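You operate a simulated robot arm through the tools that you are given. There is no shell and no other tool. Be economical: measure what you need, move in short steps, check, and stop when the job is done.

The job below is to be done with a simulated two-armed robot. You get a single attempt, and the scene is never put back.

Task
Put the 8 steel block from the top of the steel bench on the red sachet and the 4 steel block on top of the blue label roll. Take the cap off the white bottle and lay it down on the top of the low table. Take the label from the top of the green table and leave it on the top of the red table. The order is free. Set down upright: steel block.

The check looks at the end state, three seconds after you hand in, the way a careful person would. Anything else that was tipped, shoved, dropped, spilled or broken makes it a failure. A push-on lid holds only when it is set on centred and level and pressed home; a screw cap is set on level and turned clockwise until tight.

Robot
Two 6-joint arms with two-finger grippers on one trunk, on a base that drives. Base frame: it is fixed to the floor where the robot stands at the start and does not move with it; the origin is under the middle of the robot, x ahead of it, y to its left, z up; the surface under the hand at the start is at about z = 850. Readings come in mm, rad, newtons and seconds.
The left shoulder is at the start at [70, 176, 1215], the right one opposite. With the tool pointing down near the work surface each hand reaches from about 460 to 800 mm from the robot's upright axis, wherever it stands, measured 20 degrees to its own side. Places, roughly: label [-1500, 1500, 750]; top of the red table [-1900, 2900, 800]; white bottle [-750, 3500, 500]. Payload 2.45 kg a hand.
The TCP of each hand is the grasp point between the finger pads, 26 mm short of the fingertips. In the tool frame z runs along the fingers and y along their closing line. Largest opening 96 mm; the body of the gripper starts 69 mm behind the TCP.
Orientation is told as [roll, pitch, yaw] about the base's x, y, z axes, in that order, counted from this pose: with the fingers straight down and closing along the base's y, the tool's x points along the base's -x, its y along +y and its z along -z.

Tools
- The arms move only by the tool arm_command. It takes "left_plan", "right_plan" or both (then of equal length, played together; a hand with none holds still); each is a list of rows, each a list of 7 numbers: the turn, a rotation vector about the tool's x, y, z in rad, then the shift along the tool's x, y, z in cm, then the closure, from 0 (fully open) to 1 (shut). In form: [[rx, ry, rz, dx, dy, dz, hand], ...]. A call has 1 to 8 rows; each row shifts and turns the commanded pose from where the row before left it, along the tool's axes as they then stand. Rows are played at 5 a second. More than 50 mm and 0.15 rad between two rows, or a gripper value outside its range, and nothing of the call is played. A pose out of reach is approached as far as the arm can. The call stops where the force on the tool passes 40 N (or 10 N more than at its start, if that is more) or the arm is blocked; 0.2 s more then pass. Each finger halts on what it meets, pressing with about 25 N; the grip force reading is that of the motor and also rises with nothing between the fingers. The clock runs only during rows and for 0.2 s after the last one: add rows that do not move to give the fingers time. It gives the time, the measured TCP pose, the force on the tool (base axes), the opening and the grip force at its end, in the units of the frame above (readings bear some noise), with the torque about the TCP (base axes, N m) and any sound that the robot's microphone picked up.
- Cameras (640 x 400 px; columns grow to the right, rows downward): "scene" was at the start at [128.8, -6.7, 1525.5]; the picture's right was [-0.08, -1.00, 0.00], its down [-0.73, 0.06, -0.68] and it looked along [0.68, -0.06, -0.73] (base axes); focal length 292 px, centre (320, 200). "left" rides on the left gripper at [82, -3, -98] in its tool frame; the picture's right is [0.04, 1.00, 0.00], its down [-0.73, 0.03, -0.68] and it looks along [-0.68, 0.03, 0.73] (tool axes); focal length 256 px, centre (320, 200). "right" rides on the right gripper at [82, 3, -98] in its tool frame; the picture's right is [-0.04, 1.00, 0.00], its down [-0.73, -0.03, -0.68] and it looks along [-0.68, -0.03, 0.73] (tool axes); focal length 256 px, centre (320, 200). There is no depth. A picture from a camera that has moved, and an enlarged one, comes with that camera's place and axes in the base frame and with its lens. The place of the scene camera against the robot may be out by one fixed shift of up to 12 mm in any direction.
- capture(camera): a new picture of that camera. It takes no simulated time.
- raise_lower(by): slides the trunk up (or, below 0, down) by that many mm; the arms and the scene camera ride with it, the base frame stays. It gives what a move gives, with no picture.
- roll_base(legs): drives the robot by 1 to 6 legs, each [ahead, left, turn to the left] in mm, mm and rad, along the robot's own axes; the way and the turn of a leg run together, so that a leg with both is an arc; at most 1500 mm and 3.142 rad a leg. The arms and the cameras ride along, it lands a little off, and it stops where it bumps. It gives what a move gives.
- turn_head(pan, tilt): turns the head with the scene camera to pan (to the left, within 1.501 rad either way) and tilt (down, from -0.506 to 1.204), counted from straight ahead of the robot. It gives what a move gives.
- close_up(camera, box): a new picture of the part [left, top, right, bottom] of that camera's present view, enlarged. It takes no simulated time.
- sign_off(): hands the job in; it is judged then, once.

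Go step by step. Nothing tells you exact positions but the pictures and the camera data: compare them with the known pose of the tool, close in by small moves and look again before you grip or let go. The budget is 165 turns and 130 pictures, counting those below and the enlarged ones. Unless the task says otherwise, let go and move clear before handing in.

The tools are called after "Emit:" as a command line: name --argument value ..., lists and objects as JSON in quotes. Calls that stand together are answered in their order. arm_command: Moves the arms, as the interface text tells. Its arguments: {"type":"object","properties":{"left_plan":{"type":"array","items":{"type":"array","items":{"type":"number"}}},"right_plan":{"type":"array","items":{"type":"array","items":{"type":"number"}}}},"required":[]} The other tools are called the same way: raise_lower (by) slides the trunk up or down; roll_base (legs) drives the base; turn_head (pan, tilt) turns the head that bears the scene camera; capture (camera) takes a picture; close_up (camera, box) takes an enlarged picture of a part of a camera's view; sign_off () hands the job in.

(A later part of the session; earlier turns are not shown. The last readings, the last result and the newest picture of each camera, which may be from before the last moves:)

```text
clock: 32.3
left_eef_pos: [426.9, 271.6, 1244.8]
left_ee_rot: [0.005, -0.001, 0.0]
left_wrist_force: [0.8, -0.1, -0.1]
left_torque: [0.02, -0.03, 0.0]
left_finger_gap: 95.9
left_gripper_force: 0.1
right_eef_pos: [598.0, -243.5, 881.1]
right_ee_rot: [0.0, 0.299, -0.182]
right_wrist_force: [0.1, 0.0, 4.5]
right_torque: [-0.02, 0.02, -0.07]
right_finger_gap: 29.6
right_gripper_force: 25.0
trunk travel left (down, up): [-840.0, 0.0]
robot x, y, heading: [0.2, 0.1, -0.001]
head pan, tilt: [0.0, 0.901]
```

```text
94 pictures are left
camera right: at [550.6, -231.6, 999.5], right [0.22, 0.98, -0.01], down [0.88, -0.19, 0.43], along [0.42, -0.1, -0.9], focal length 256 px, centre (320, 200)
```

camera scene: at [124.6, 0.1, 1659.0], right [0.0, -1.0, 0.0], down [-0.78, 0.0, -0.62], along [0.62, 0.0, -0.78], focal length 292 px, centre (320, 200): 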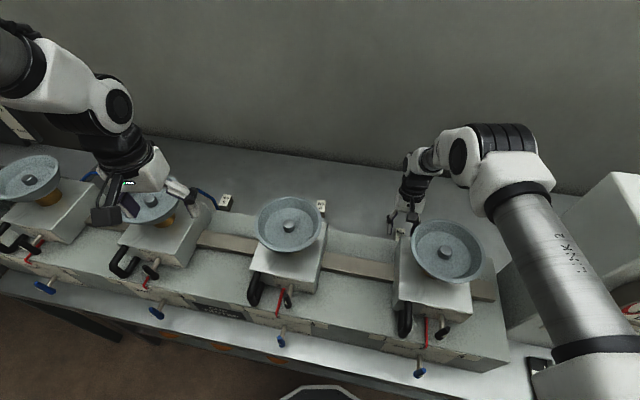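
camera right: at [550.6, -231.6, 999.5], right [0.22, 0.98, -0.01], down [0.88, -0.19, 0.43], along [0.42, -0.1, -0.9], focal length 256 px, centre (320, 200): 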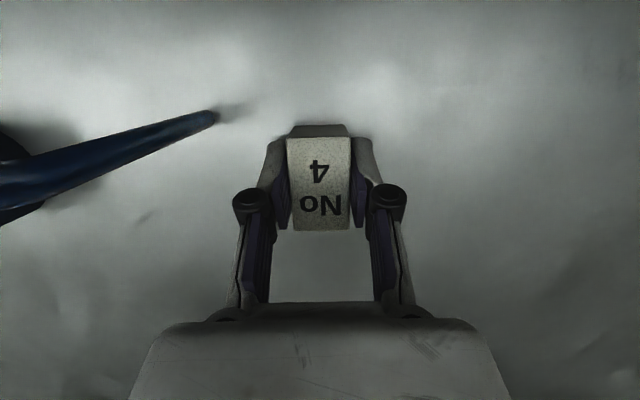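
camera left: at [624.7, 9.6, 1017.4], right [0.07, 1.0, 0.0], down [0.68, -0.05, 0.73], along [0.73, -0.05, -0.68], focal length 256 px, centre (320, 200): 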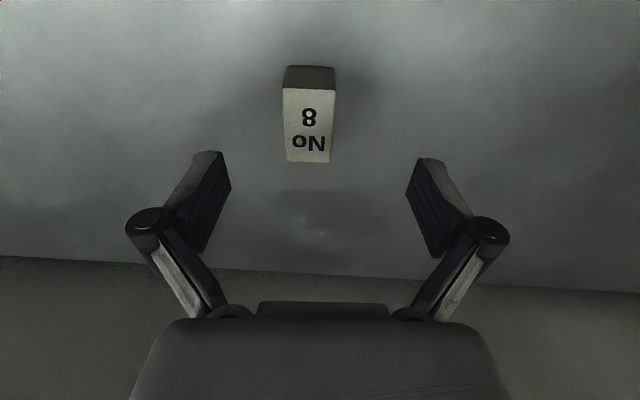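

Block 4 is held at 29.6 mm. I lift it 12 cm and check that it stays level, then take a look at the roll.

Emit:
arm_command --right_plan '[[0, 0, 0, 0.59, 0, -1.91, 1], [0, 0, 0, 1.18, 0, -3.82, 1], [0, 0, 0, 1.18, 0, -3.82, 1], [0, 0, 0, 0.59, 0, -1.91, 1], [0, 0, 0, 0, -4, 0, 1], [0, 0, 0, 0, 0, 0, 1]]'

Emit:
capture --camera "right"

```text
clock: 33.7
left_eef_pos: [428.1, 269.2, 1245.3]
left_ee_rot: [0.001, 0.002, 0.0]
left_wrist_force: [-0.7, -1.4, -0.2]
left_torque: [-0.05, 0.0, 0.03]
left_finger_gap: 96.1
left_gripper_force: 0.0
right_eef_pos: [590.9, -284.4, 1000.5]
right_ee_rot: [0.001, 0.301, -0.181]
right_wrist_force: [0.3, 0.3, -2.6]
right_torque: [0.0, -0.01, 0.01]
right_finger_gap: 29.5
right_gripper_force: 24.9
trunk travel left (down, up): [-840.0, 0.0]
robot x, y, heading: [0.7, -1.5, -0.003]
head pan, tilt: [0.0, 0.901]
```

```text
93 pictures are left
camera right: at [543.5, -272.9, 1120.0], right [0.22, 0.98, -0.01], down [0.88, -0.19, 0.43], along [0.42, -0.1, -0.9], focal length 256 px, centre (320, 200)
```

right: 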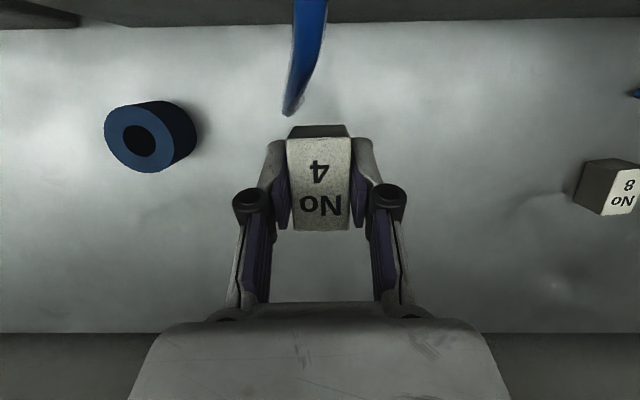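

The roll's centre is near (557,-445) with its top about z=889. I'll move toward it and check the tester wall on the right.

Emit:
arm_command --right_plan '[[0, 0, 0, 0.1, -3, 0, 1], [0, 0, 0, 0.1, -3, 0, 1], [0, 0, 0, 0.1, -3, 0, 1], [0, 0, 0, 0.1, -2, 0.1, 1], [0, 0, 0, 0, 0, 0, 1]]'

Emit:
capture --camera "right"

Emit:
capture --camera "scene"

```text
clock: 34.9
left_eef_pos: [427.2, 270.4, 1244.8]
left_ee_rot: [0.003, 0.0, 0.001]
left_wrist_force: [-0.2, 0.8, -0.3]
left_torque: [0.02, 0.02, 0.0]
left_finger_gap: 95.9
left_gripper_force: 0.0
right_eef_pos: [566.4, -393.5, 998.5]
right_ee_rot: [0.0, 0.3, -0.18]
right_wrist_force: [0.2, -0.3, -2.3]
right_torque: [-0.03, -0.03, 0.01]
right_finger_gap: 29.8
right_gripper_force: 24.9
trunk travel left (down, up): [-840.0, 0.0]
robot x, y, heading: [3.0, -0.5, 0.001]
head pan, tilt: [0.0, 0.901]
```

```text
92 pictures are left
camera right: at [519.8, -381.6, 1118.5], right [0.22, 0.98, -0.01], down [0.88, -0.19, 0.43], along [0.42, -0.1, -0.9], focal length 256 px, centre (320, 200)
```

right: 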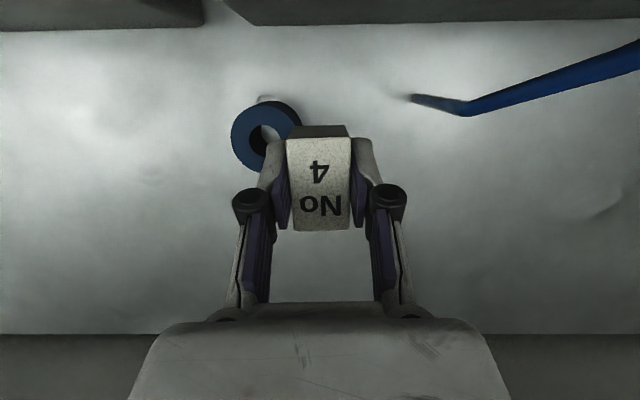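

```text
91 pictures are left
camera scene: at [125.4, -0.3, 1658.9], right [0.0, -1.0, 0.0], down [-0.78, 0.0, -0.62], along [0.62, 0.0, -0.78], focal length 292 px, centre (320, 200)
```

scene: 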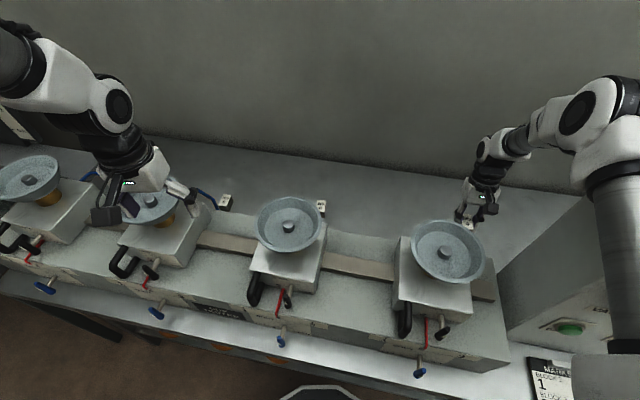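

The roll's centre is refined to about (556,-442). I'll move over it, go down to about 13 mm above contact, and look.

Emit:
arm_command --right_plan '[[0, 0, 0, -0.1, -2.5, 0, 1], [0, 0, 0, -0.04, -2.46, -0.04, 1], [0, 0, 0, 0, 0, 0, 1], [0, 0, 0, -0.95, 0, 3.06, 1], [0, 0, 0, -0.95, 0, 3.06, 1], [0, 0, 0, 0, 0, 0, 1]]'

Emit:
capture --camera "right"

Emit:
close_up --camera "scene" --box '[430, 160, 530, 240]'

```text
clock: 36.3
left_eef_pos: [426.7, 271.3, 1245.5]
left_ee_rot: [0.002, 0.0, -0.001]
left_wrist_force: [-0.9, 0.5, 0.8]
left_torque: [-0.02, 0.03, 0.01]
left_finger_gap: 95.7
left_gripper_force: 0.0
right_eef_pos: [561.1, -441.6, 935.1]
right_ee_rot: [0.001, 0.302, -0.179]
right_wrist_force: [0.7, 0.0, -2.4]
right_torque: [-0.01, -0.01, 0.03]
right_finger_gap: 29.4
right_gripper_force: 25.1
trunk travel left (down, up): [-840.0, 0.0]
robot x, y, heading: [0.4, 3.2, 0.001]
head pan, tilt: [0.0, 0.901]
```

```text
90 pictures are left
camera right: at [512.8, -429.1, 1054.1], right [0.22, 0.98, -0.01], down [0.88, -0.19, 0.43], along [0.42, -0.1, -0.9], focal length 256 px, centre (320, 200)
```

right: 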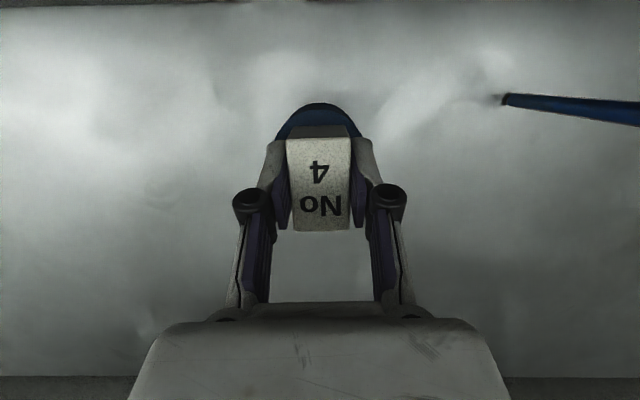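

```text
5.00 times, centred on (480, 200) of scene
camera zoom: at [124.5, 0.5, 1659.0], right [0.0, -1.0, 0.0], down [-0.78, 0.0, -0.62], along [0.62, 0.0, -0.78], focal length 1462 px, centre (-480, 200)
```

zoom: 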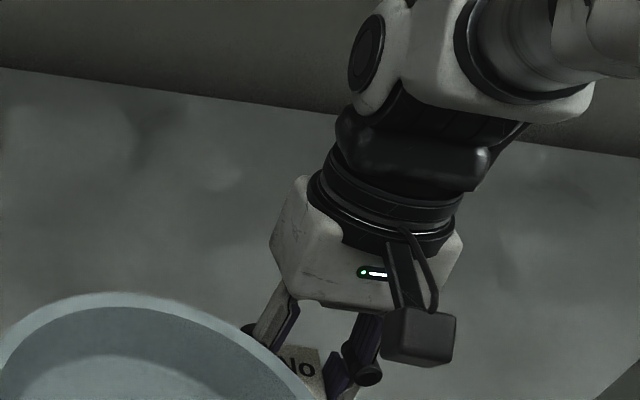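

The roll shows evenly behind the block. Lowering slowly to contact.

Emit:
arm_command --right_plan '[[0, 0, 0, -0.27, 0, 0.86, 1], [0, 0, 0, -0.06, 0, 0.19, 1], [0, 0, 0, -0.06, 0, 0.19, 1], [0, 0, 0, 0, 0, 0, 1], [0, 0, 0, 0, 0, 0, 1]]'

```text
clock: 37.5
left_eef_pos: [425.1, 271.2, 1245.6]
left_ee_rot: [0.002, -0.004, 0.002]
left_wrist_force: [-0.2, 0.1, 0.0]
left_torque: [-0.03, 0.05, -0.01]
left_finger_gap: 95.9
left_gripper_force: 0.1
right_eef_pos: [560.2, -440.3, 925.5]
right_ee_rot: [0.001, 0.298, -0.179]
right_wrist_force: [3.9, -4.6, 20.0]
right_torque: [-0.18, -0.2, -0.02]
right_finger_gap: 29.5
right_gripper_force: 24.7
trunk travel left (down, up): [-840.0, 0.0]
robot x, y, heading: [1.7, 0.7, -0.004]
head pan, tilt: [0.0, 0.901]
```

Contact at z≈925. I'll ease the push off a little, then open and check.

Emit:
arm_command --right_plan '[[0, 0, 0, 0.05, 0, -0.15, 1], [0, 0, 0, 0, 0, 0, 1], [0, 0, 0, 0, 0, 0, 0.6], [0, 0, 0, 0, 0, 0, 0.4], [0, 0, 0, 0, 0, 0, 0.4]]'

Emit:
capture --camera "right"

```text
clock: 38.7
left_eef_pos: [427.1, 271.1, 1244.3]
left_ee_rot: [0.003, -0.001, 0.001]
left_wrist_force: [-0.2, 0.2, 0.3]
left_torque: [0.03, 0.0, -0.03]
left_finger_gap: 96.2
left_gripper_force: 0.0
right_eef_pos: [560.2, -442.3, 923.8]
right_ee_rot: [-0.001, 0.299, -0.18]
right_wrist_force: [0.1, -0.1, -0.2]
right_torque: [0.02, 0.03, 0.03]
right_finger_gap: 57.5
right_gripper_force: 0.0
trunk travel left (down, up): [-840.0, 0.0]
robot x, y, heading: [3.0, -0.3, -0.001]
head pan, tilt: [0.0, 0.901]
```

```text
88 pictures are left
camera right: at [512.0, -430.0, 1043.9], right [0.22, 0.98, -0.01], down [0.88, -0.19, 0.43], along [0.42, -0.1, -0.9], focal length 256 px, centre (320, 200)
```

right: 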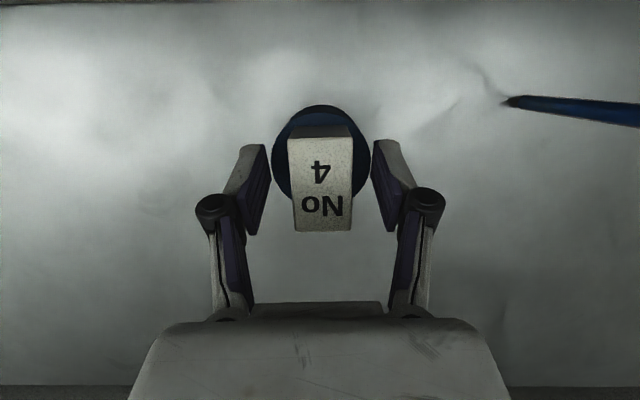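

Block 4 sits on the roll. I retreat straight up and check from above.

Emit:
arm_command --right_plan '[[0, 0, 0, 0.59, 0, -1.91, 0.4], [0, 0, 0, 1.18, 0, -3.82, 0.4], [0, 0, 0, 1.18, 0, -3.82, 0.4], [0, 0, 0, 1.18, 0, -3.82, 0.4], [0, 0, 0, 1.18, 0, -3.82, 0.4], [0, 0, 0, 1.18, 0, -3.82, 0.2], [0, -0.15, 0, 1, 0, -3.82, 0], [0, -0.15, 0, 0, 0, 0, 0]]'

Emit:
capture --camera "right"

```text
clock: 40.5
left_eef_pos: [425.0, 269.0, 1245.1]
left_ee_rot: [0.003, -0.004, 0.002]
left_wrist_force: [-0.4, -0.2, 0.3]
left_torque: [-0.01, 0.0, 0.01]
left_finger_gap: 95.9
left_gripper_force: 0.0
right_eef_pos: [560.1, -443.5, 1184.8]
right_ee_rot: [-0.001, -0.002, -0.179]
right_wrist_force: [-0.4, 0.8, 0.1]
right_torque: [0.02, 0.02, 0.01]
right_finger_gap: 96.1
right_gripper_force: 0.0
trunk travel left (down, up): [-840.0, 0.0]
robot x, y, heading: [0.8, 1.1, 0.001]
head pan, tilt: [0.0, 0.901]
```

```text
87 pictures are left
camera right: at [480.4, -425.4, 1283.4], right [0.22, 0.98, 0.0], down [0.71, -0.16, 0.68], along [0.66, -0.15, -0.73], focal length 256 px, centre (320, 200)
```

right: 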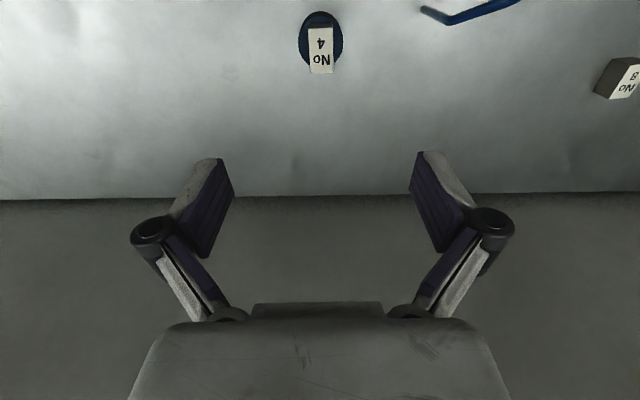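

Block 4 is on the roll. I raise the right hand, then drive left and slightly forward along the bench so the right arm can reach block 8 with the elbow higher.

Emit:
arm_command --right_plan '[[0, 0, -0.09, 0, 0, -4, 0], [0, 0, -0.09, 0, 0, -3, 0], [0, 0, 0, 0, 4, 0, 0], [0, 0, 0, 0, 4, 0, 0], [0, 0, 0, 0, 0, 0, 0]]'

Emit:
roll_base --legs '[[50, 280, 0]]'

Emit:
capture --camera "right"

Emit:
capture --camera "scene"

```text
clock: 41.7
left_eef_pos: [425.4, 268.7, 1246.1]
left_ee_rot: [0.004, -0.002, 0.001]
left_wrist_force: [0.0, -0.4, 0.1]
left_torque: [0.0, 0.0, 0.02]
left_finger_gap: 96.0
left_gripper_force: 0.0
right_eef_pos: [560.2, -363.5, 1252.0]
right_ee_rot: [0.003, 0.0, 0.001]
right_wrist_force: [0.2, 0.3, 0.7]
right_torque: [0.0, -0.03, -0.02]
right_finger_gap: 96.1
right_gripper_force: 0.0
trunk travel left (down, up): [-840.0, 0.0]
robot x, y, heading: [0.8, 3.4, 0.002]
head pan, tilt: [0.0, 0.901]
```

```text
clock: 43.6
left_eef_pos: [475.4, 549.6, 1245.9]
left_ee_rot: [0.007, -0.002, 0.002]
left_wrist_force: [0.2, 0.0, 0.6]
left_torque: [0.01, 0.01, -0.01]
left_finger_gap: 96.2
left_gripper_force: 0.0
right_eef_pos: [609.6, -82.0, 1250.9]
right_ee_rot: [0.002, 0.001, 0.001]
right_wrist_force: [-0.1, -0.3, 0.8]
right_torque: [0.01, 0.0, 0.01]
right_finger_gap: 95.9
right_gripper_force: 0.0
trunk travel left (down, up): [-840.0, 0.0]
robot x, y, heading: [51.5, 282.7, 0.003]
head pan, tilt: [0.0, 0.901]
```

```text
86 pictures are left
camera right: at [528.3, -79.1, 1350.6], right [0.04, 1.0, 0.0], down [0.73, -0.03, 0.68], along [0.68, -0.03, -0.73], focal length 256 px, centre (320, 200)
```

right: 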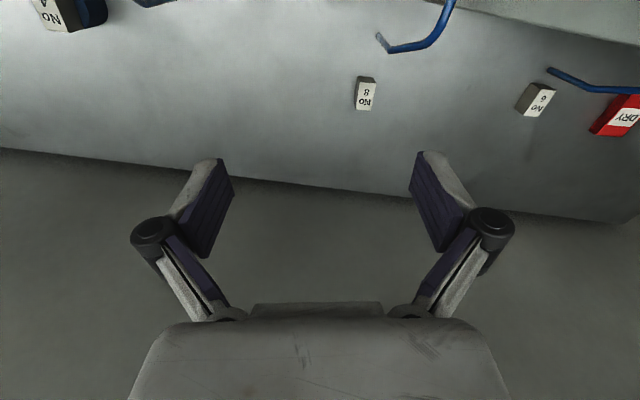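

```text
85 pictures are left
camera scene: at [173.8, 279.0, 1659.0], right [0.0, -1.0, 0.0], down [-0.78, 0.0, -0.62], along [0.62, 0.0, -0.78], focal length 292 px, centre (320, 200)
```

scene: 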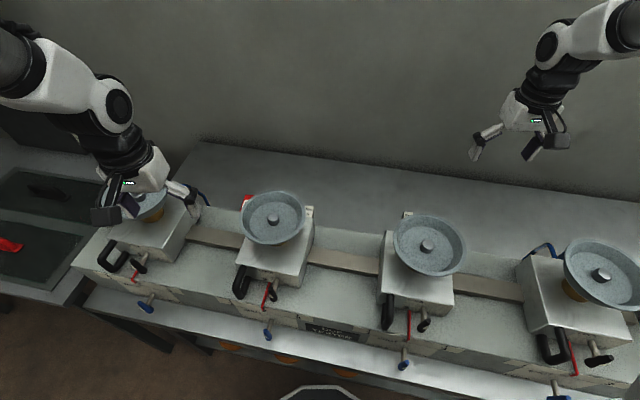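

Block 8 is now comfortably reachable, but its tube stands at about (625,15) where the camera would be. I'll turn the right hand by about 84° so that the camera faces away to the right and grip the block along its length.

Emit:
arm_command --right_plan '[[0, 0, 0, -3.3, 2.7, 0, 0], [0, 0, 0, -3.3, 2.7, 0, 0], [0, 0, 0, -3.3, 2.7, 0, 0], [0, 0, -0.147, 0, 0, 1, 0], [0, 0, -0.147, 0, 0, 1, 0], [0, 0, -0.147, 0, 0, 1, 0], [0, 0, -0.147, 0, 0, 1, 0], [0, 0, -0.147, 0, 0, 1, 0]]'

Emit:
arm_command --right_plan '[[0, 0, -0.147, 0, 0, 1, 0], [0, 0, -0.147, 0, 0, 1, 0], [0, 0, -0.147, 0, 0, 1, 0], [0, 0, -0.147, 0, 0, 1, 0], [0, 0, -0.147, 0, 0, 1, 0], [0, 0, 0, 0, 0, 0, 0]]'

Emit:
capture --camera "right"

Emit:
capture --camera "scene"

```text
clock: 45.5
left_eef_pos: [476.4, 551.6, 1245.5]
left_ee_rot: [0.004, -0.001, 0.002]
left_wrist_force: [-0.1, 0.4, -0.2]
left_torque: [0.02, -0.01, -0.01]
left_finger_gap: 96.2
left_gripper_force: 0.0
right_eef_pos: [709.6, 0.8, 1199.8]
right_ee_rot: [0.0, 0.0, 0.737]
right_wrist_force: [0.8, 0.4, 1.0]
right_torque: [0.01, 0.02, 0.01]
right_finger_gap: 96.0
right_gripper_force: 0.1
trunk travel left (down, up): [-840.0, 0.0]
robot x, y, heading: [49.9, 282.7, 0.005]
head pan, tilt: [0.0, 0.901]
```

```text
clock: 46.9
left_eef_pos: [477.7, 551.8, 1244.5]
left_ee_rot: [0.004, -0.003, 0.002]
left_wrist_force: [-0.2, -0.5, 0.0]
left_torque: [-0.02, 0.0, -0.03]
left_finger_gap: 95.8
left_gripper_force: 0.0
right_eef_pos: [710.0, 1.3, 1150.5]
right_ee_rot: [0.0, 0.0, 1.472]
right_wrist_force: [-0.5, -0.2, 0.4]
right_torque: [0.03, 0.01, 0.01]
right_finger_gap: 95.9
right_gripper_force: 0.0
trunk travel left (down, up): [-840.0, 0.0]
robot x, y, heading: [51.6, 280.9, 0.001]
head pan, tilt: [0.0, 0.901]
```

```text
84 pictures are left
camera right: at [698.2, -80.2, 1251.1], right [-0.99, 0.14, 0.0], down [0.1, 0.73, 0.68], along [0.09, 0.67, -0.73], focal length 256 px, centre (320, 200)
```

right: 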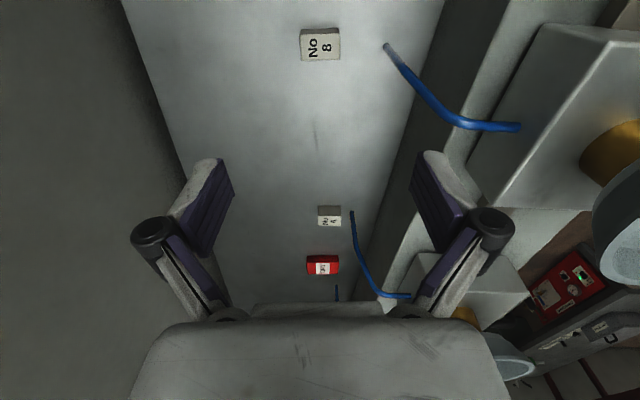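

```text
83 pictures are left
camera scene: at [174.2, 281.9, 1659.0], right [0.0, -1.0, 0.0], down [-0.78, 0.0, -0.62], along [0.62, 0.0, -0.78], focal length 292 px, centre (320, 200)
```

scene: 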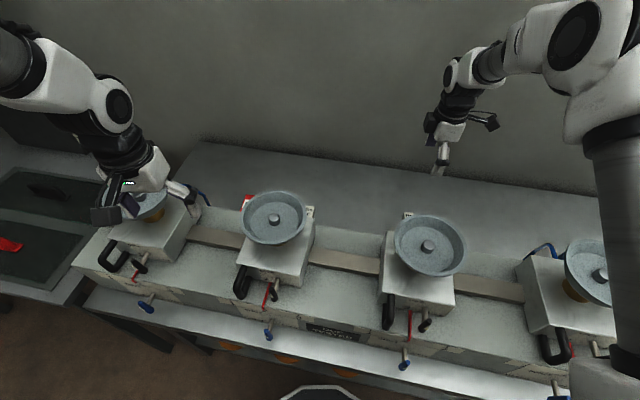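

The hand is over block 8 with a clear view along the bench. I'll zoom to refine.

Emit:
close_up --camera "right" --box '[270, 10, 370, 72]'

Emit:
close_up --camera "right" --box '[280, 190, 380, 300]'

```text
6.40 times, centred on (320, 41) of right
camera zoom: at [698.2, -80.2, 1251.1], right [-0.99, 0.14, 0.0], down [0.1, 0.73, 0.68], along [0.09, 0.67, -0.73], focal length 1638 px, centre (320, 1218)
```

zoom: 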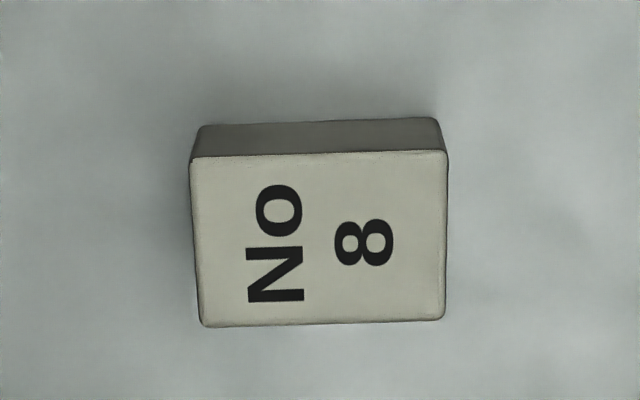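

```text
3.64 times, centred on (330, 245) of right
camera zoom: at [698.2, -80.2, 1251.1], right [-0.99, 0.14, 0.0], down [0.1, 0.73, 0.68], along [0.09, 0.67, -0.73], focal length 931 px, centre (284, 36)
```

zoom: 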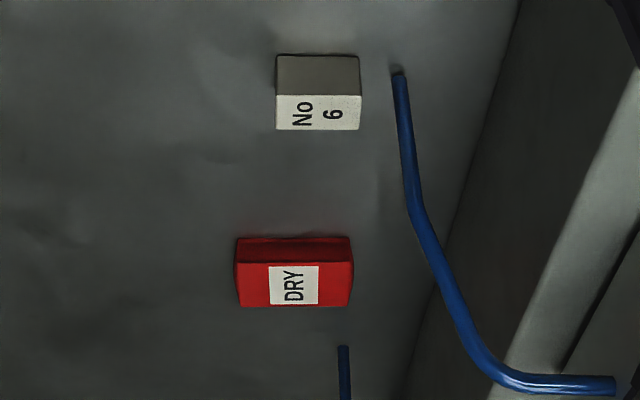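

Block 8's centre is about (708,-4). I'll shift there and go down to z≈950.

Emit:
arm_command --right_plan '[[0, 0, 0.02, 0.54, 0.1, 0, 0], [0, 0, 0, 0, 0, 4, 0], [0, 0, 0, 0, 0, 4, 0], [0, 0, 0, 0, 0, 4, 0], [0, 0, 0, 0, 0, 4, 0.1], [0, 0, 0, 0, 0, 4, 0.2], [0, 0, 0, 0, 0, 0, 0.2]]'

Emit:
capture --camera "right"

Emit:
capture --camera "scene"

```text
clock: 48.5
left_eef_pos: [476.8, 551.8, 1245.3]
left_ee_rot: [0.004, -0.002, 0.003]
left_wrist_force: [-0.2, -0.5, -0.2]
left_torque: [0.03, -0.01, -0.01]
left_finger_gap: 95.9
left_gripper_force: 0.0
right_eef_pos: [707.1, -4.5, 949.3]
right_ee_rot: [0.0, 0.0, 1.448]
right_wrist_force: [0.0, -0.2, 0.0]
right_torque: [0.01, -0.04, 0.01]
right_finger_gap: 76.9
right_gripper_force: 0.1
trunk travel left (down, up): [-840.0, 0.0]
robot x, y, heading: [49.9, 280.8, -0.003]
head pan, tilt: [0.0, 0.901]
```

```text
80 pictures are left
camera right: at [693.6, -84.7, 1050.1], right [-0.99, 0.16, 0.0], down [0.12, 0.72, 0.68], along [0.11, 0.67, -0.73], focal length 256 px, centre (320, 200)
```

right: 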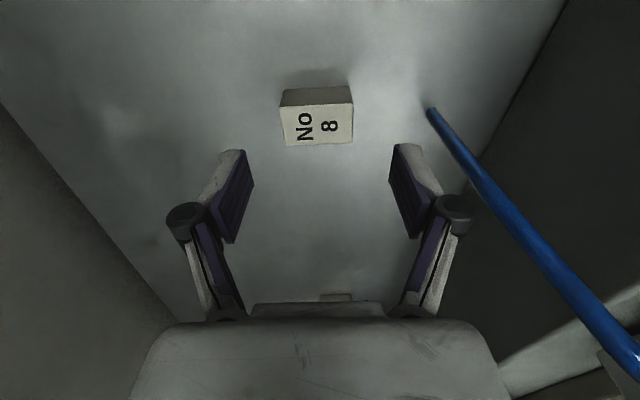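

```text
79 pictures are left
camera scene: at [173.6, 282.1, 1659.0], right [0.0, -1.0, 0.0], down [-0.78, 0.0, -0.62], along [0.62, 0.0, -0.78], focal length 292 px, centre (320, 200)
```

scene: 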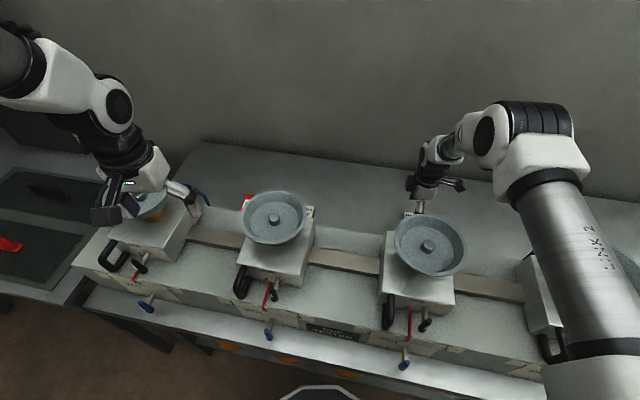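

Aligned. Going down to z≈880 and gripping.

Emit:
arm_command --right_plan '[[0, 0, 0, 0, 0, 3, 0.2], [0, 0, 0, 0, 0, 3, 0.2], [0, 0, 0, 0, 0, 0.95, 0.2], [0, 0, 0, 0, 0, 0, 0.2], [0, 0, 0, 0, 0, 0, 1], [0, 0, 0, 0, 0, 0, 1], [0, 0, 0, 0, 0, 0, 1]]'

Emit:
capture --camera "right"

```text
clock: 50.0
left_eef_pos: [475.5, 552.2, 1244.2]
left_ee_rot: [0.003, -0.002, 0.002]
left_wrist_force: [-0.8, 0.6, 0.7]
left_torque: [-0.01, 0.01, 0.02]
left_finger_gap: 96.3
left_gripper_force: 0.1
right_eef_pos: [707.6, -4.0, 880.6]
right_ee_rot: [0.001, 0.001, 1.449]
right_wrist_force: [1.6, -0.8, 3.5]
right_torque: [-0.02, 0.11, 0.0]
right_finger_gap: 49.4
right_gripper_force: 24.9
trunk travel left (down, up): [-840.0, 0.0]
robot x, y, heading: [51.0, 283.7, -0.002]
head pan, tilt: [0.0, 0.901]
```

```text
78 pictures are left
camera right: at [695.2, -84.9, 980.8], right [-0.99, 0.16, 0.0], down [0.12, 0.72, 0.68], along [0.11, 0.67, -0.73], focal length 256 px, centre (320, 200)
```

right: 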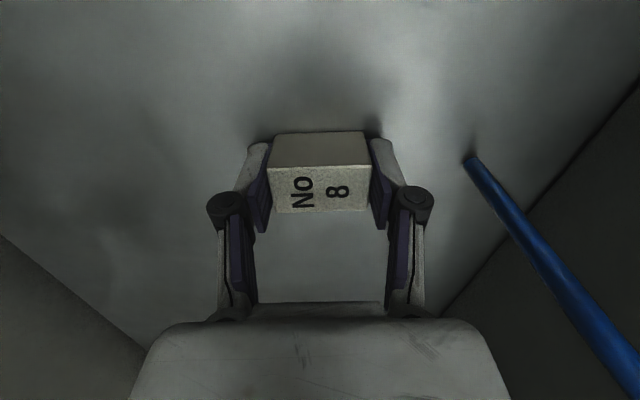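

Gripped at 49.4 mm. I lift it well clear, then drive further left along the bench.

Emit:
arm_command --right_plan '[[0, 0, 0, 0, 0, -2, 1], [0, 0, 0, 0, 0, -4.5, 1], [0, 0, 0, 0, 0, -4.5, 1], [0, 0, 0, 0, 0, -4.5, 1], [0, 0, 0, 0, 0, -4.5, 1], [0, 0, 0, 0, 0, -4.5, 1], [0, 0, 0, 0, 0, -4.5, 1], [0, 0, 0, 0, 0, 0, 1]]'

Emit:
capture --camera "right"

Emit:
roll_base --legs '[[60, 280, 0]]'

Emit:
capture --camera "scene"

Emit:
capture --camera "right"

```text
clock: 51.9
left_eef_pos: [477.3, 551.2, 1243.9]
left_ee_rot: [0.003, 0.0, 0.002]
left_wrist_force: [0.4, -0.3, -0.5]
left_torque: [-0.01, -0.02, -0.01]
left_finger_gap: 96.0
left_gripper_force: 0.0
right_eef_pos: [707.4, -5.3, 1173.5]
right_ee_rot: [0.001, 0.0, 1.449]
right_wrist_force: [0.4, -0.4, -1.7]
right_torque: [-0.02, 0.03, 0.0]
right_finger_gap: 49.6
right_gripper_force: 25.0
trunk travel left (down, up): [-840.0, 0.0]
robot x, y, heading: [47.3, 281.4, -0.001]
head pan, tilt: [0.0, 0.901]
```

```text
77 pictures are left
camera right: at [694.2, -86.4, 1272.2], right [-0.99, 0.16, 0.0], down [0.12, 0.72, 0.68], along [0.11, 0.67, -0.73], focal length 256 px, centre (320, 200)
```

right: 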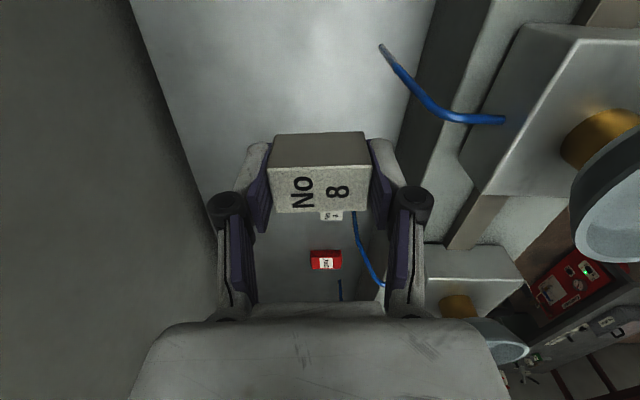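

```text
clock: 53.9
left_eef_pos: [534.4, 834.8, 1245.6]
left_ee_rot: [0.006, -0.002, 0.003]
left_wrist_force: [-0.9, -0.7, 0.1]
left_torque: [0.01, 0.0, 0.02]
left_finger_gap: 96.1
left_gripper_force: 0.0
right_eef_pos: [766.6, 277.8, 1172.6]
right_ee_rot: [0.001, -0.003, 1.452]
right_wrist_force: [-1.2, -0.7, -3.2]
right_torque: [0.02, -0.03, -0.01]
right_finger_gap: 49.6
right_gripper_force: 24.8
trunk travel left (down, up): [-840.0, 0.0]
robot x, y, heading: [109.7, 568.7, 0.003]
head pan, tilt: [0.0, 0.901]
```

```text
76 pictures are left
camera scene: at [233.1, 563.2, 1659.0], right [0.0, -1.0, 0.0], down [-0.78, 0.0, -0.62], along [0.62, 0.0, -0.78], focal length 292 px, centre (320, 200)
```

scene: 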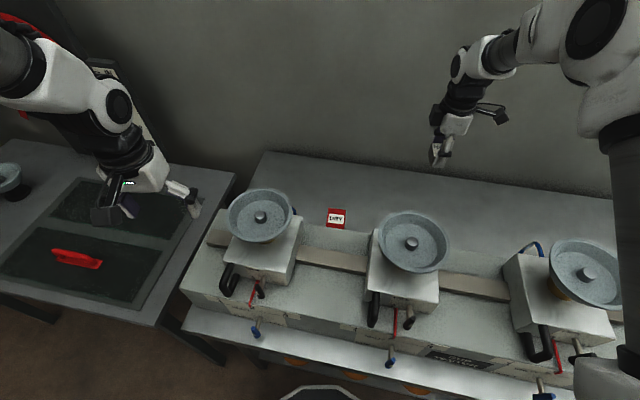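

```text
75 pictures are left
camera right: at [753.4, 197.3, 1271.7], right [-0.99, 0.16, 0.0], down [0.12, 0.72, 0.68], along [0.11, 0.67, -0.73], focal length 256 px, centre (320, 200)
```

right: 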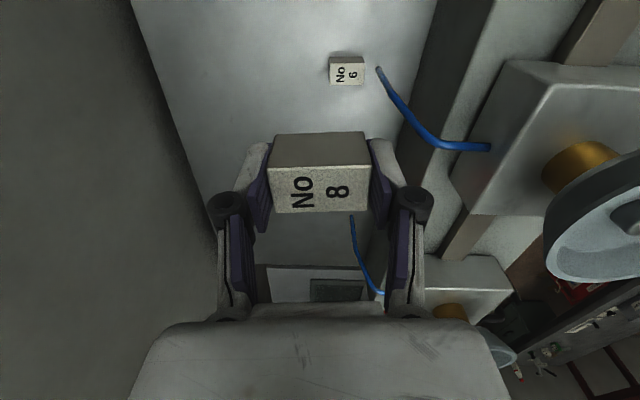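

The sachet shows near (780,510). I'll move the held block toward it at height for a proper look.

Emit:
arm_command --right_plan '[[0, 0, 0, -4, 0.3, 0, 1], [0, 0, 0, -4, 0.3, 0, 1], [0, 0, 0, -4, 0.3, 0, 1], [0, 0, 0, -4, 0, 0, 1], [0, 0, 0, 0, 0, 0, 1]]'

Emit:
capture --camera "right"

Emit:
close_up --camera "right" --box '[260, 60, 400, 140]'

```text
clock: 55.0
left_eef_pos: [534.9, 834.9, 1244.8]
left_ee_rot: [0.003, -0.001, 0.004]
left_wrist_force: [0.8, 0.8, 0.3]
left_torque: [0.0, 0.01, -0.01]
left_finger_gap: 95.8
left_gripper_force: 0.1
right_eef_pos: [774.6, 439.9, 1174.0]
right_ee_rot: [0.002, -0.002, 1.453]
right_wrist_force: [0.1, -0.4, -2.3]
right_torque: [0.01, 0.02, -0.01]
right_finger_gap: 49.8
right_gripper_force: 24.7
trunk travel left (down, up): [-840.0, 0.0]
robot x, y, heading: [112.1, 566.0, 0.002]
head pan, tilt: [0.0, 0.901]
```

```text
74 pictures are left
camera right: at [761.9, 359.2, 1272.8], right [-0.99, 0.16, 0.0], down [0.12, 0.72, 0.68], along [0.11, 0.67, -0.73], focal length 256 px, centre (320, 200)
```

right: 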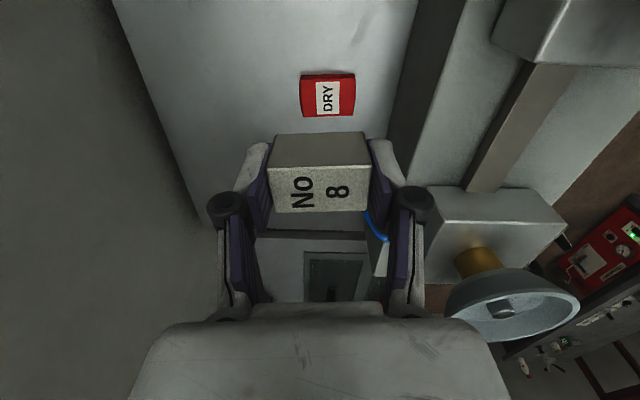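

```text
4.57 times, centred on (330, 100) of right
camera zoom: at [761.9, 359.2, 1272.8], right [-0.99, 0.16, 0.0], down [0.12, 0.72, 0.68], along [0.11, 0.67, -0.73], focal length 1170 px, centre (274, 657)
```

zoom: 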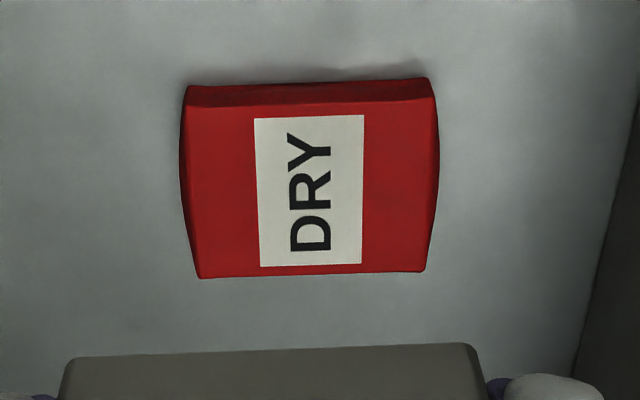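

The sachet's centre is about (774,514), top near z=871, and already parallel to the block. I'll move over it and lower to about 25 mm above contact.

Emit:
arm_command --right_plan '[[0, 0, 0, -3.7, 0.5, 0, 1], [0, 0, 0, -3.65, 0.43, 0, 1], [0, 0, 0, 0, 0, 4.9, 1], [0, 0, 0, 0, 0, 4.9, 1], [0, 0, 0, 0, 0, 4.9, 1], [0, 0, 0, 0, 0, 4.9, 1], [0, 0, 0, 0, 0, 4.9, 1], [0, 0, 0, 0, 0, 0, 1]]'

Emit:
capture --camera "right"

Emit:
capture --camera "scene"

```text
clock: 56.9
left_eef_pos: [534.1, 838.0, 1245.2]
left_ee_rot: [0.003, 0.0, 0.003]
left_wrist_force: [0.5, -0.5, -0.3]
left_torque: [0.02, 0.01, -0.01]
left_finger_gap: 95.9
left_gripper_force: 0.0
right_eef_pos: [777.3, 514.9, 926.5]
right_ee_rot: [0.001, -0.001, 1.452]
right_wrist_force: [0.6, 0.0, -1.7]
right_torque: [-0.01, -0.02, 0.01]
right_finger_gap: 49.5
right_gripper_force: 24.9
trunk travel left (down, up): [-840.0, 0.0]
robot x, y, heading: [109.8, 565.2, 0.005]
head pan, tilt: [0.0, 0.901]
```

```text
72 pictures are left
camera right: at [763.9, 433.8, 1026.4], right [-0.99, 0.16, 0.0], down [0.12, 0.73, 0.68], along [0.11, 0.67, -0.73], focal length 256 px, centre (320, 200)
```

right: 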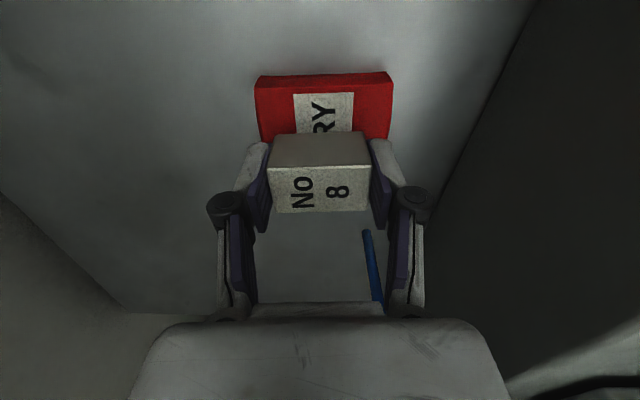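

```text
71 pictures are left
camera scene: at [232.6, 566.7, 1659.0], right [0.0, -1.0, 0.0], down [-0.78, 0.0, -0.62], along [0.62, 0.0, -0.78], focal length 292 px, centre (320, 200)
```

scene: 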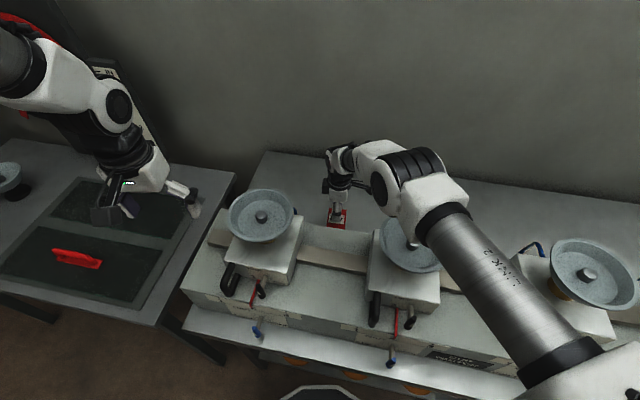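

Nearly centred. A 3 mm correction, then I lower gently to contact.

Emit:
arm_command --right_plan '[[0, 0, 0, -0.1, 0.3, 0, 1], [0, 0, 0, 0, 0, 1.6, 1], [0, 0, 0, 0, 0, 0.3, 1], [0, 0, 0, 0, 0, 0.2, 1], [0, 0, 0, 0, 0, 0, 1], [0, 0, 0, 0, 0, 0, 1]]'

```text
clock: 58.2
left_eef_pos: [534.7, 837.6, 1243.8]
left_ee_rot: [0.003, -0.002, 0.004]
left_wrist_force: [-0.3, -0.2, 0.2]
left_torque: [0.0, 0.0, -0.03]
left_finger_gap: 96.1
left_gripper_force: 0.1
right_eef_pos: [772.7, 515.2, 906.5]
right_ee_rot: [0.001, -0.001, 1.451]
right_wrist_force: [-0.1, 0.5, -1.8]
right_torque: [-0.01, 0.02, -0.01]
right_finger_gap: 49.8
right_gripper_force: 25.3
trunk travel left (down, up): [-840.0, 0.0]
robot x, y, heading: [108.0, 569.5, 0.001]
head pan, tilt: [0.0, 0.901]
```

Emit:
arm_command --right_plan '[[0, 0, 0, 0, 0, 0.2, 1], [0, 0, 0, 0, 0, 0.2, 1], [0, 0, 0, 0, 0, 0, 1]]'

```text
clock: 59.0
left_eef_pos: [534.5, 837.6, 1244.6]
left_ee_rot: [0.004, -0.002, 0.003]
left_wrist_force: [0.1, -0.7, 0.6]
left_torque: [0.01, -0.04, -0.02]
left_finger_gap: 95.9
left_gripper_force: 0.1
right_eef_pos: [773.0, 515.9, 902.8]
right_ee_rot: [-0.001, 0.0, 1.453]
right_wrist_force: [0.7, 0.0, 4.0]
right_torque: [0.02, 0.03, -0.01]
right_finger_gap: 49.7
right_gripper_force: 25.6
trunk travel left (down, up): [-840.0, 0.0]
robot x, y, heading: [108.5, 566.5, 0.005]
head pan, tilt: [0.0, 0.901]
```

The block touches the sachet softly. I release and check.

Emit:
arm_command --right_plan '[[0, 0, 0, 0, 0, 0.05, 1], [0, 0, 0, 0, 0, 0, 0.35], [0, 0, 0, 0, 0, 0, 0.25], [0, 0, 0, 0, 0, 0, 0.25]]'

Emit:
capture --camera "right"

```text
clock: 60.0
left_eef_pos: [534.7, 836.3, 1245.9]
left_ee_rot: [0.005, 0.001, 0.003]
left_wrist_force: [-0.8, 0.0, 0.1]
left_torque: [0.04, 0.01, -0.01]
left_finger_gap: 96.0
left_gripper_force: 0.1
right_eef_pos: [774.3, 513.5, 901.7]
right_ee_rot: [-0.001, 0.0, 1.452]
right_wrist_force: [-0.5, 0.0, 0.4]
right_torque: [0.01, 0.02, 0.0]
right_finger_gap: 72.1
right_gripper_force: 0.0
trunk travel left (down, up): [-840.0, 0.0]
robot x, y, heading: [106.5, 565.3, 0.007]
head pan, tilt: [0.0, 0.901]
```

```text
70 pictures are left
camera right: at [760.0, 434.7, 1001.1], right [-0.99, 0.16, 0.0], down [0.12, 0.72, 0.68], along [0.11, 0.67, -0.73], focal length 256 px, centre (320, 200)
```

right: 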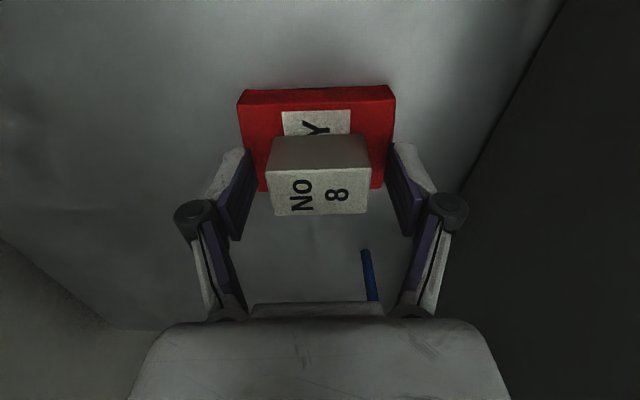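

Block 8 stands on the sachet. Retreating straight up.

Emit:
arm_command --right_plan '[[0, 0, 0, 0, 0, -2, 0.25], [0, 0, 0, 0, 0, -4.9, 0.25], [0, 0, 0, 0, 0, -4.9, 0.25], [0, 0, 0, 0, 0, -4.9, 0.25], [0, 0, 0, 0, 0, -4.9, 0.1], [0, 0, 0, 0, 0, -4.9, 0], [0, 0, 0, 0, 0, -4.9, 0], [0, 0, 0, 0, 0, -3.5, 0]]'

Emit:
capture --camera "right"

```text
clock: 61.9
left_eef_pos: [533.6, 836.4, 1244.7]
left_ee_rot: [0.004, -0.002, 0.004]
left_wrist_force: [0.5, -0.3, -0.1]
left_torque: [0.0, -0.01, -0.01]
left_finger_gap: 96.3
left_gripper_force: 0.2
right_eef_pos: [774.1, 512.8, 1253.0]
right_ee_rot: [-0.001, -0.001, 1.452]
right_wrist_force: [0.0, 0.1, 0.7]
right_torque: [0.02, -0.01, -0.03]
right_finger_gap: 95.9
right_gripper_force: 0.2
trunk travel left (down, up): [-840.0, 0.0]
robot x, y, heading: [107.5, 563.4, 0.005]
head pan, tilt: [0.0, 0.901]
```

```text
69 pictures are left
camera right: at [761.1, 432.0, 1352.8], right [-0.99, 0.16, 0.0], down [0.12, 0.72, 0.68], along [0.11, 0.67, -0.73], focal length 256 px, centre (320, 200)
```

right: 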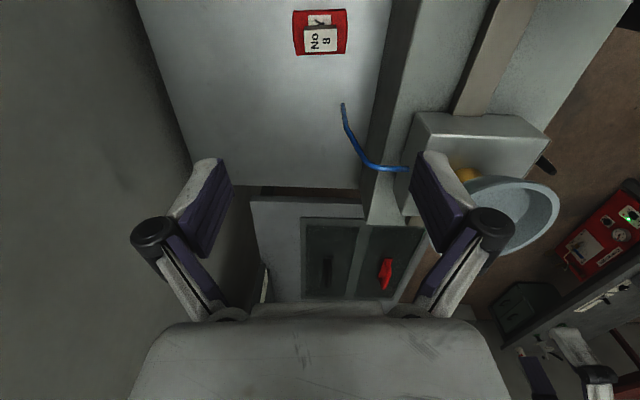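

Blocks 4 and 8 are done. I'll fold the right hand back before driving away.

Emit:
arm_command --right_plan '[[0, 0, 0.145, 0, 0, 0, 0], [0, 0, 0.145, 0, 0, 0, 0], [0, 0, 0.145, 0, 0, 0, 0], [0, 0, 0.145, 0, 0, 0, 0], [0, 0, 0.145, 0, 0, 0, 0], [0, 0, 0.145, 0, 0, 0, 0], [0, 0, 0.145, 0, 0, 0, 0], [0, 0, 0.145, 0, 0, 0, 0]]'

Emit:
arm_command --right_plan '[[0, 0, 0.146, 0, 0, 0, 0], [0, 0, 0.146, 0, 0, 0, 0], [0, 0, 0, 3.6, -3.3, 0, 0], [0, 0, 0, 3.6, -3.3, 0, 0], [0, 0, 0, 3.6, -3.3, 0, 0], [0, 0, 0, 3.6, -3.3, 0, 0], [0, 0, 0, 3.6, -3.3, 0, 0], [0, 0, 0, 3.6, -3.3, 0, 0]]'

Emit:
roll_base --legs '[[-600, 0, 0], [0, 0, 1.57]]'

Emit:
turn_head --pan 0.0 --tilt 0.3

Emit:
capture --camera "scene"

Emit:
turn_head --pan 0.9 --tilt 0.3

Emit:
capture --camera "scene"

```text
clock: 63.6
left_eef_pos: [534.3, 838.0, 1245.4]
left_ee_rot: [0.002, -0.002, 0.004]
left_wrist_force: [-0.1, 0.3, 0.4]
left_torque: [-0.04, -0.02, 0.0]
left_finger_gap: 96.0
left_gripper_force: 0.1
right_eef_pos: [773.8, 515.7, 1250.7]
right_ee_rot: [-0.001, 0.0, 0.292]
right_wrist_force: [0.0, -0.3, 0.2]
right_torque: [0.02, 0.02, -0.01]
right_finger_gap: 96.0
right_gripper_force: 0.0
trunk travel left (down, up): [-840.0, 0.0]
robot x, y, heading: [107.1, 562.3, 0.004]
head pan, tilt: [0.0, 0.901]
```

```text
clock: 65.5
left_eef_pos: [533.2, 834.7, 1246.4]
left_ee_rot: [0.005, -0.002, 0.003]
left_wrist_force: [0.1, -0.4, 0.4]
left_torque: [0.04, -0.02, -0.01]
left_finger_gap: 96.0
left_gripper_force: 0.0
right_eef_pos: [556.4, 315.1, 1250.4]
right_ee_rot: [0.004, 0.002, 0.002]
right_wrist_force: [-0.7, 0.2, -0.7]
right_torque: [0.01, -0.04, -0.01]
right_finger_gap: 95.9
right_gripper_force: 0.0
trunk travel left (down, up): [-840.0, 0.0]
robot x, y, heading: [111.3, 567.6, 0.002]
head pan, tilt: [0.0, 0.901]
```

```text
clock: 72.7
left_eef_pos: [-776.0, 978.9, 1244.5]
left_ee_rot: [0.002, -0.003, 1.612]
left_wrist_force: [0.2, -0.3, 0.4]
left_torque: [0.01, 0.0, 0.01]
left_finger_gap: 96.2
left_gripper_force: 0.0
right_eef_pos: [-258.8, 1021.7, 1250.3]
right_ee_rot: [0.0, 0.0, 1.608]
right_wrist_force: [0.5, 0.1, -0.4]
right_torque: [0.0, 0.0, -0.02]
right_finger_gap: 96.2
right_gripper_force: 0.0
trunk travel left (down, up): [-840.0, 0.0]
robot x, y, heading: [-486.4, 563.9, 1.613]
head pan, tilt: [0.0, 0.901]
```

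```text
clock: 73.7
left_eef_pos: [-777.9, 978.9, 1244.8]
left_ee_rot: [0.005, -0.001, 1.61]
left_wrist_force: [0.1, 0.1, -0.4]
left_torque: [-0.01, -0.02, 0.0]
left_finger_gap: 96.0
left_gripper_force: 0.1
right_eef_pos: [-259.6, 1021.2, 1251.0]
right_ee_rot: [0.0, -0.001, 1.607]
right_wrist_force: [0.4, 0.4, 0.5]
right_torque: [0.0, 0.02, 0.03]
right_finger_gap: 96.1
right_gripper_force: 0.0
trunk travel left (down, up): [-840.0, 0.0]
robot x, y, heading: [-489.1, 561.2, 1.608]
head pan, tilt: [0.0, 0.3]
```

```text
68 pictures are left
camera scene: at [-497.3, 706.3, 1711.2], right [1.0, 0.04, 0.0], down [0.01, -0.3, -0.95], along [-0.04, 0.95, -0.3], focal length 292 px, centre (320, 200)
```

scene: 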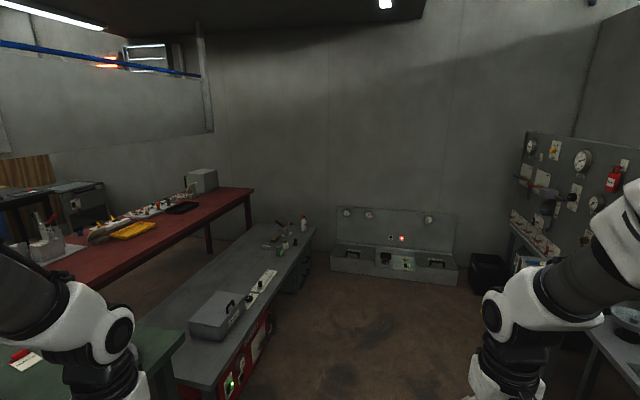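

```text
clock: 74.9
left_eef_pos: [-777.4, 979.6, 1245.0]
left_ee_rot: [0.005, -0.002, 1.611]
left_wrist_force: [-0.3, -0.3, 0.6]
left_torque: [-0.01, -0.01, 0.01]
left_finger_gap: 96.2
left_gripper_force: 0.1
right_eef_pos: [-258.3, 1022.5, 1250.8]
right_ee_rot: [0.0, -0.001, 1.607]
right_wrist_force: [-0.4, 0.1, -1.0]
right_torque: [-0.02, 0.01, 0.0]
right_finger_gap: 96.0
right_gripper_force: 0.0
trunk travel left (down, up): [-840.0, 0.0]
robot x, y, heading: [-490.9, 563.2, 1.611]
head pan, tilt: [0.901, 0.3]
```

```text
67 pictures are left
camera scene: at [-569.0, 668.1, 1711.2], right [0.59, 0.81, 0.0], down [0.24, -0.17, -0.96], along [-0.77, 0.56, -0.3], focal length 292 px, centre (320, 200)
```

scene: 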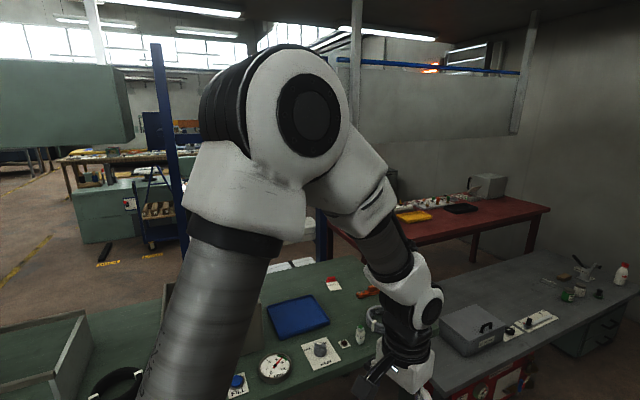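

I can see the green table ahead-left, a long grey low table with the bottle at its far end, and the red table beyond. I'll turn to face the green table for an unobstructed view.

Emit:
roll_base --legs '[[0, 0, 0.95]]'

Emit:
turn_head --pan 0.0 --tilt 0.45

Emit:
capture --camera "scene"

```text
clock: 77.8
left_eef_pos: [-995.0, 559.2, 1245.6]
left_ee_rot: [0.002, 0.0, 2.586]
left_wrist_force: [0.0, 0.5, 0.2]
left_torque: [-0.01, -0.02, -0.01]
left_finger_gap: 96.1
left_gripper_force: 0.0
right_eef_pos: [-739.2, 1011.3, 1251.0]
right_ee_rot: [-0.001, 0.0, 2.584]
right_wrist_force: [0.4, 0.8, 0.0]
right_torque: [-0.04, 0.01, 0.01]
right_finger_gap: 95.9
right_gripper_force: 0.1
trunk travel left (down, up): [-840.0, 0.0]
robot x, y, heading: [-487.9, 563.1, 2.585]
head pan, tilt: [0.901, 0.3]
```

```text
clock: 79.0
left_eef_pos: [-995.6, 558.6, 1244.9]
left_ee_rot: [0.002, -0.003, 2.586]
left_wrist_force: [0.7, 0.4, 0.0]
left_torque: [0.01, 0.0, -0.01]
left_finger_gap: 95.8
left_gripper_force: 0.1
right_eef_pos: [-741.1, 1012.3, 1251.5]
right_ee_rot: [-0.002, -0.001, 2.583]
right_wrist_force: [0.4, -0.5, -0.1]
right_torque: [-0.02, 0.04, -0.01]
right_finger_gap: 95.9
right_gripper_force: 0.0
trunk travel left (down, up): [-840.0, 0.0]
robot x, y, heading: [-489.5, 562.0, 2.582]
head pan, tilt: [0.0, 0.45]
```

```text
66 pictures are left
camera scene: at [-612.4, 637.7, 1697.3], right [0.53, 0.85, 0.0], down [0.37, -0.23, -0.9], along [-0.77, 0.47, -0.44], focal length 292 px, centre (320, 200)
```

scene: 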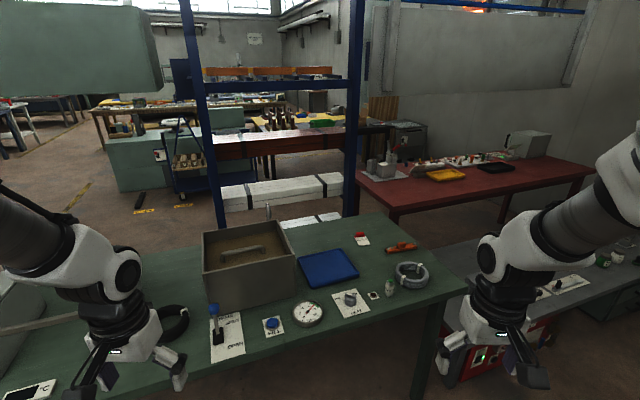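

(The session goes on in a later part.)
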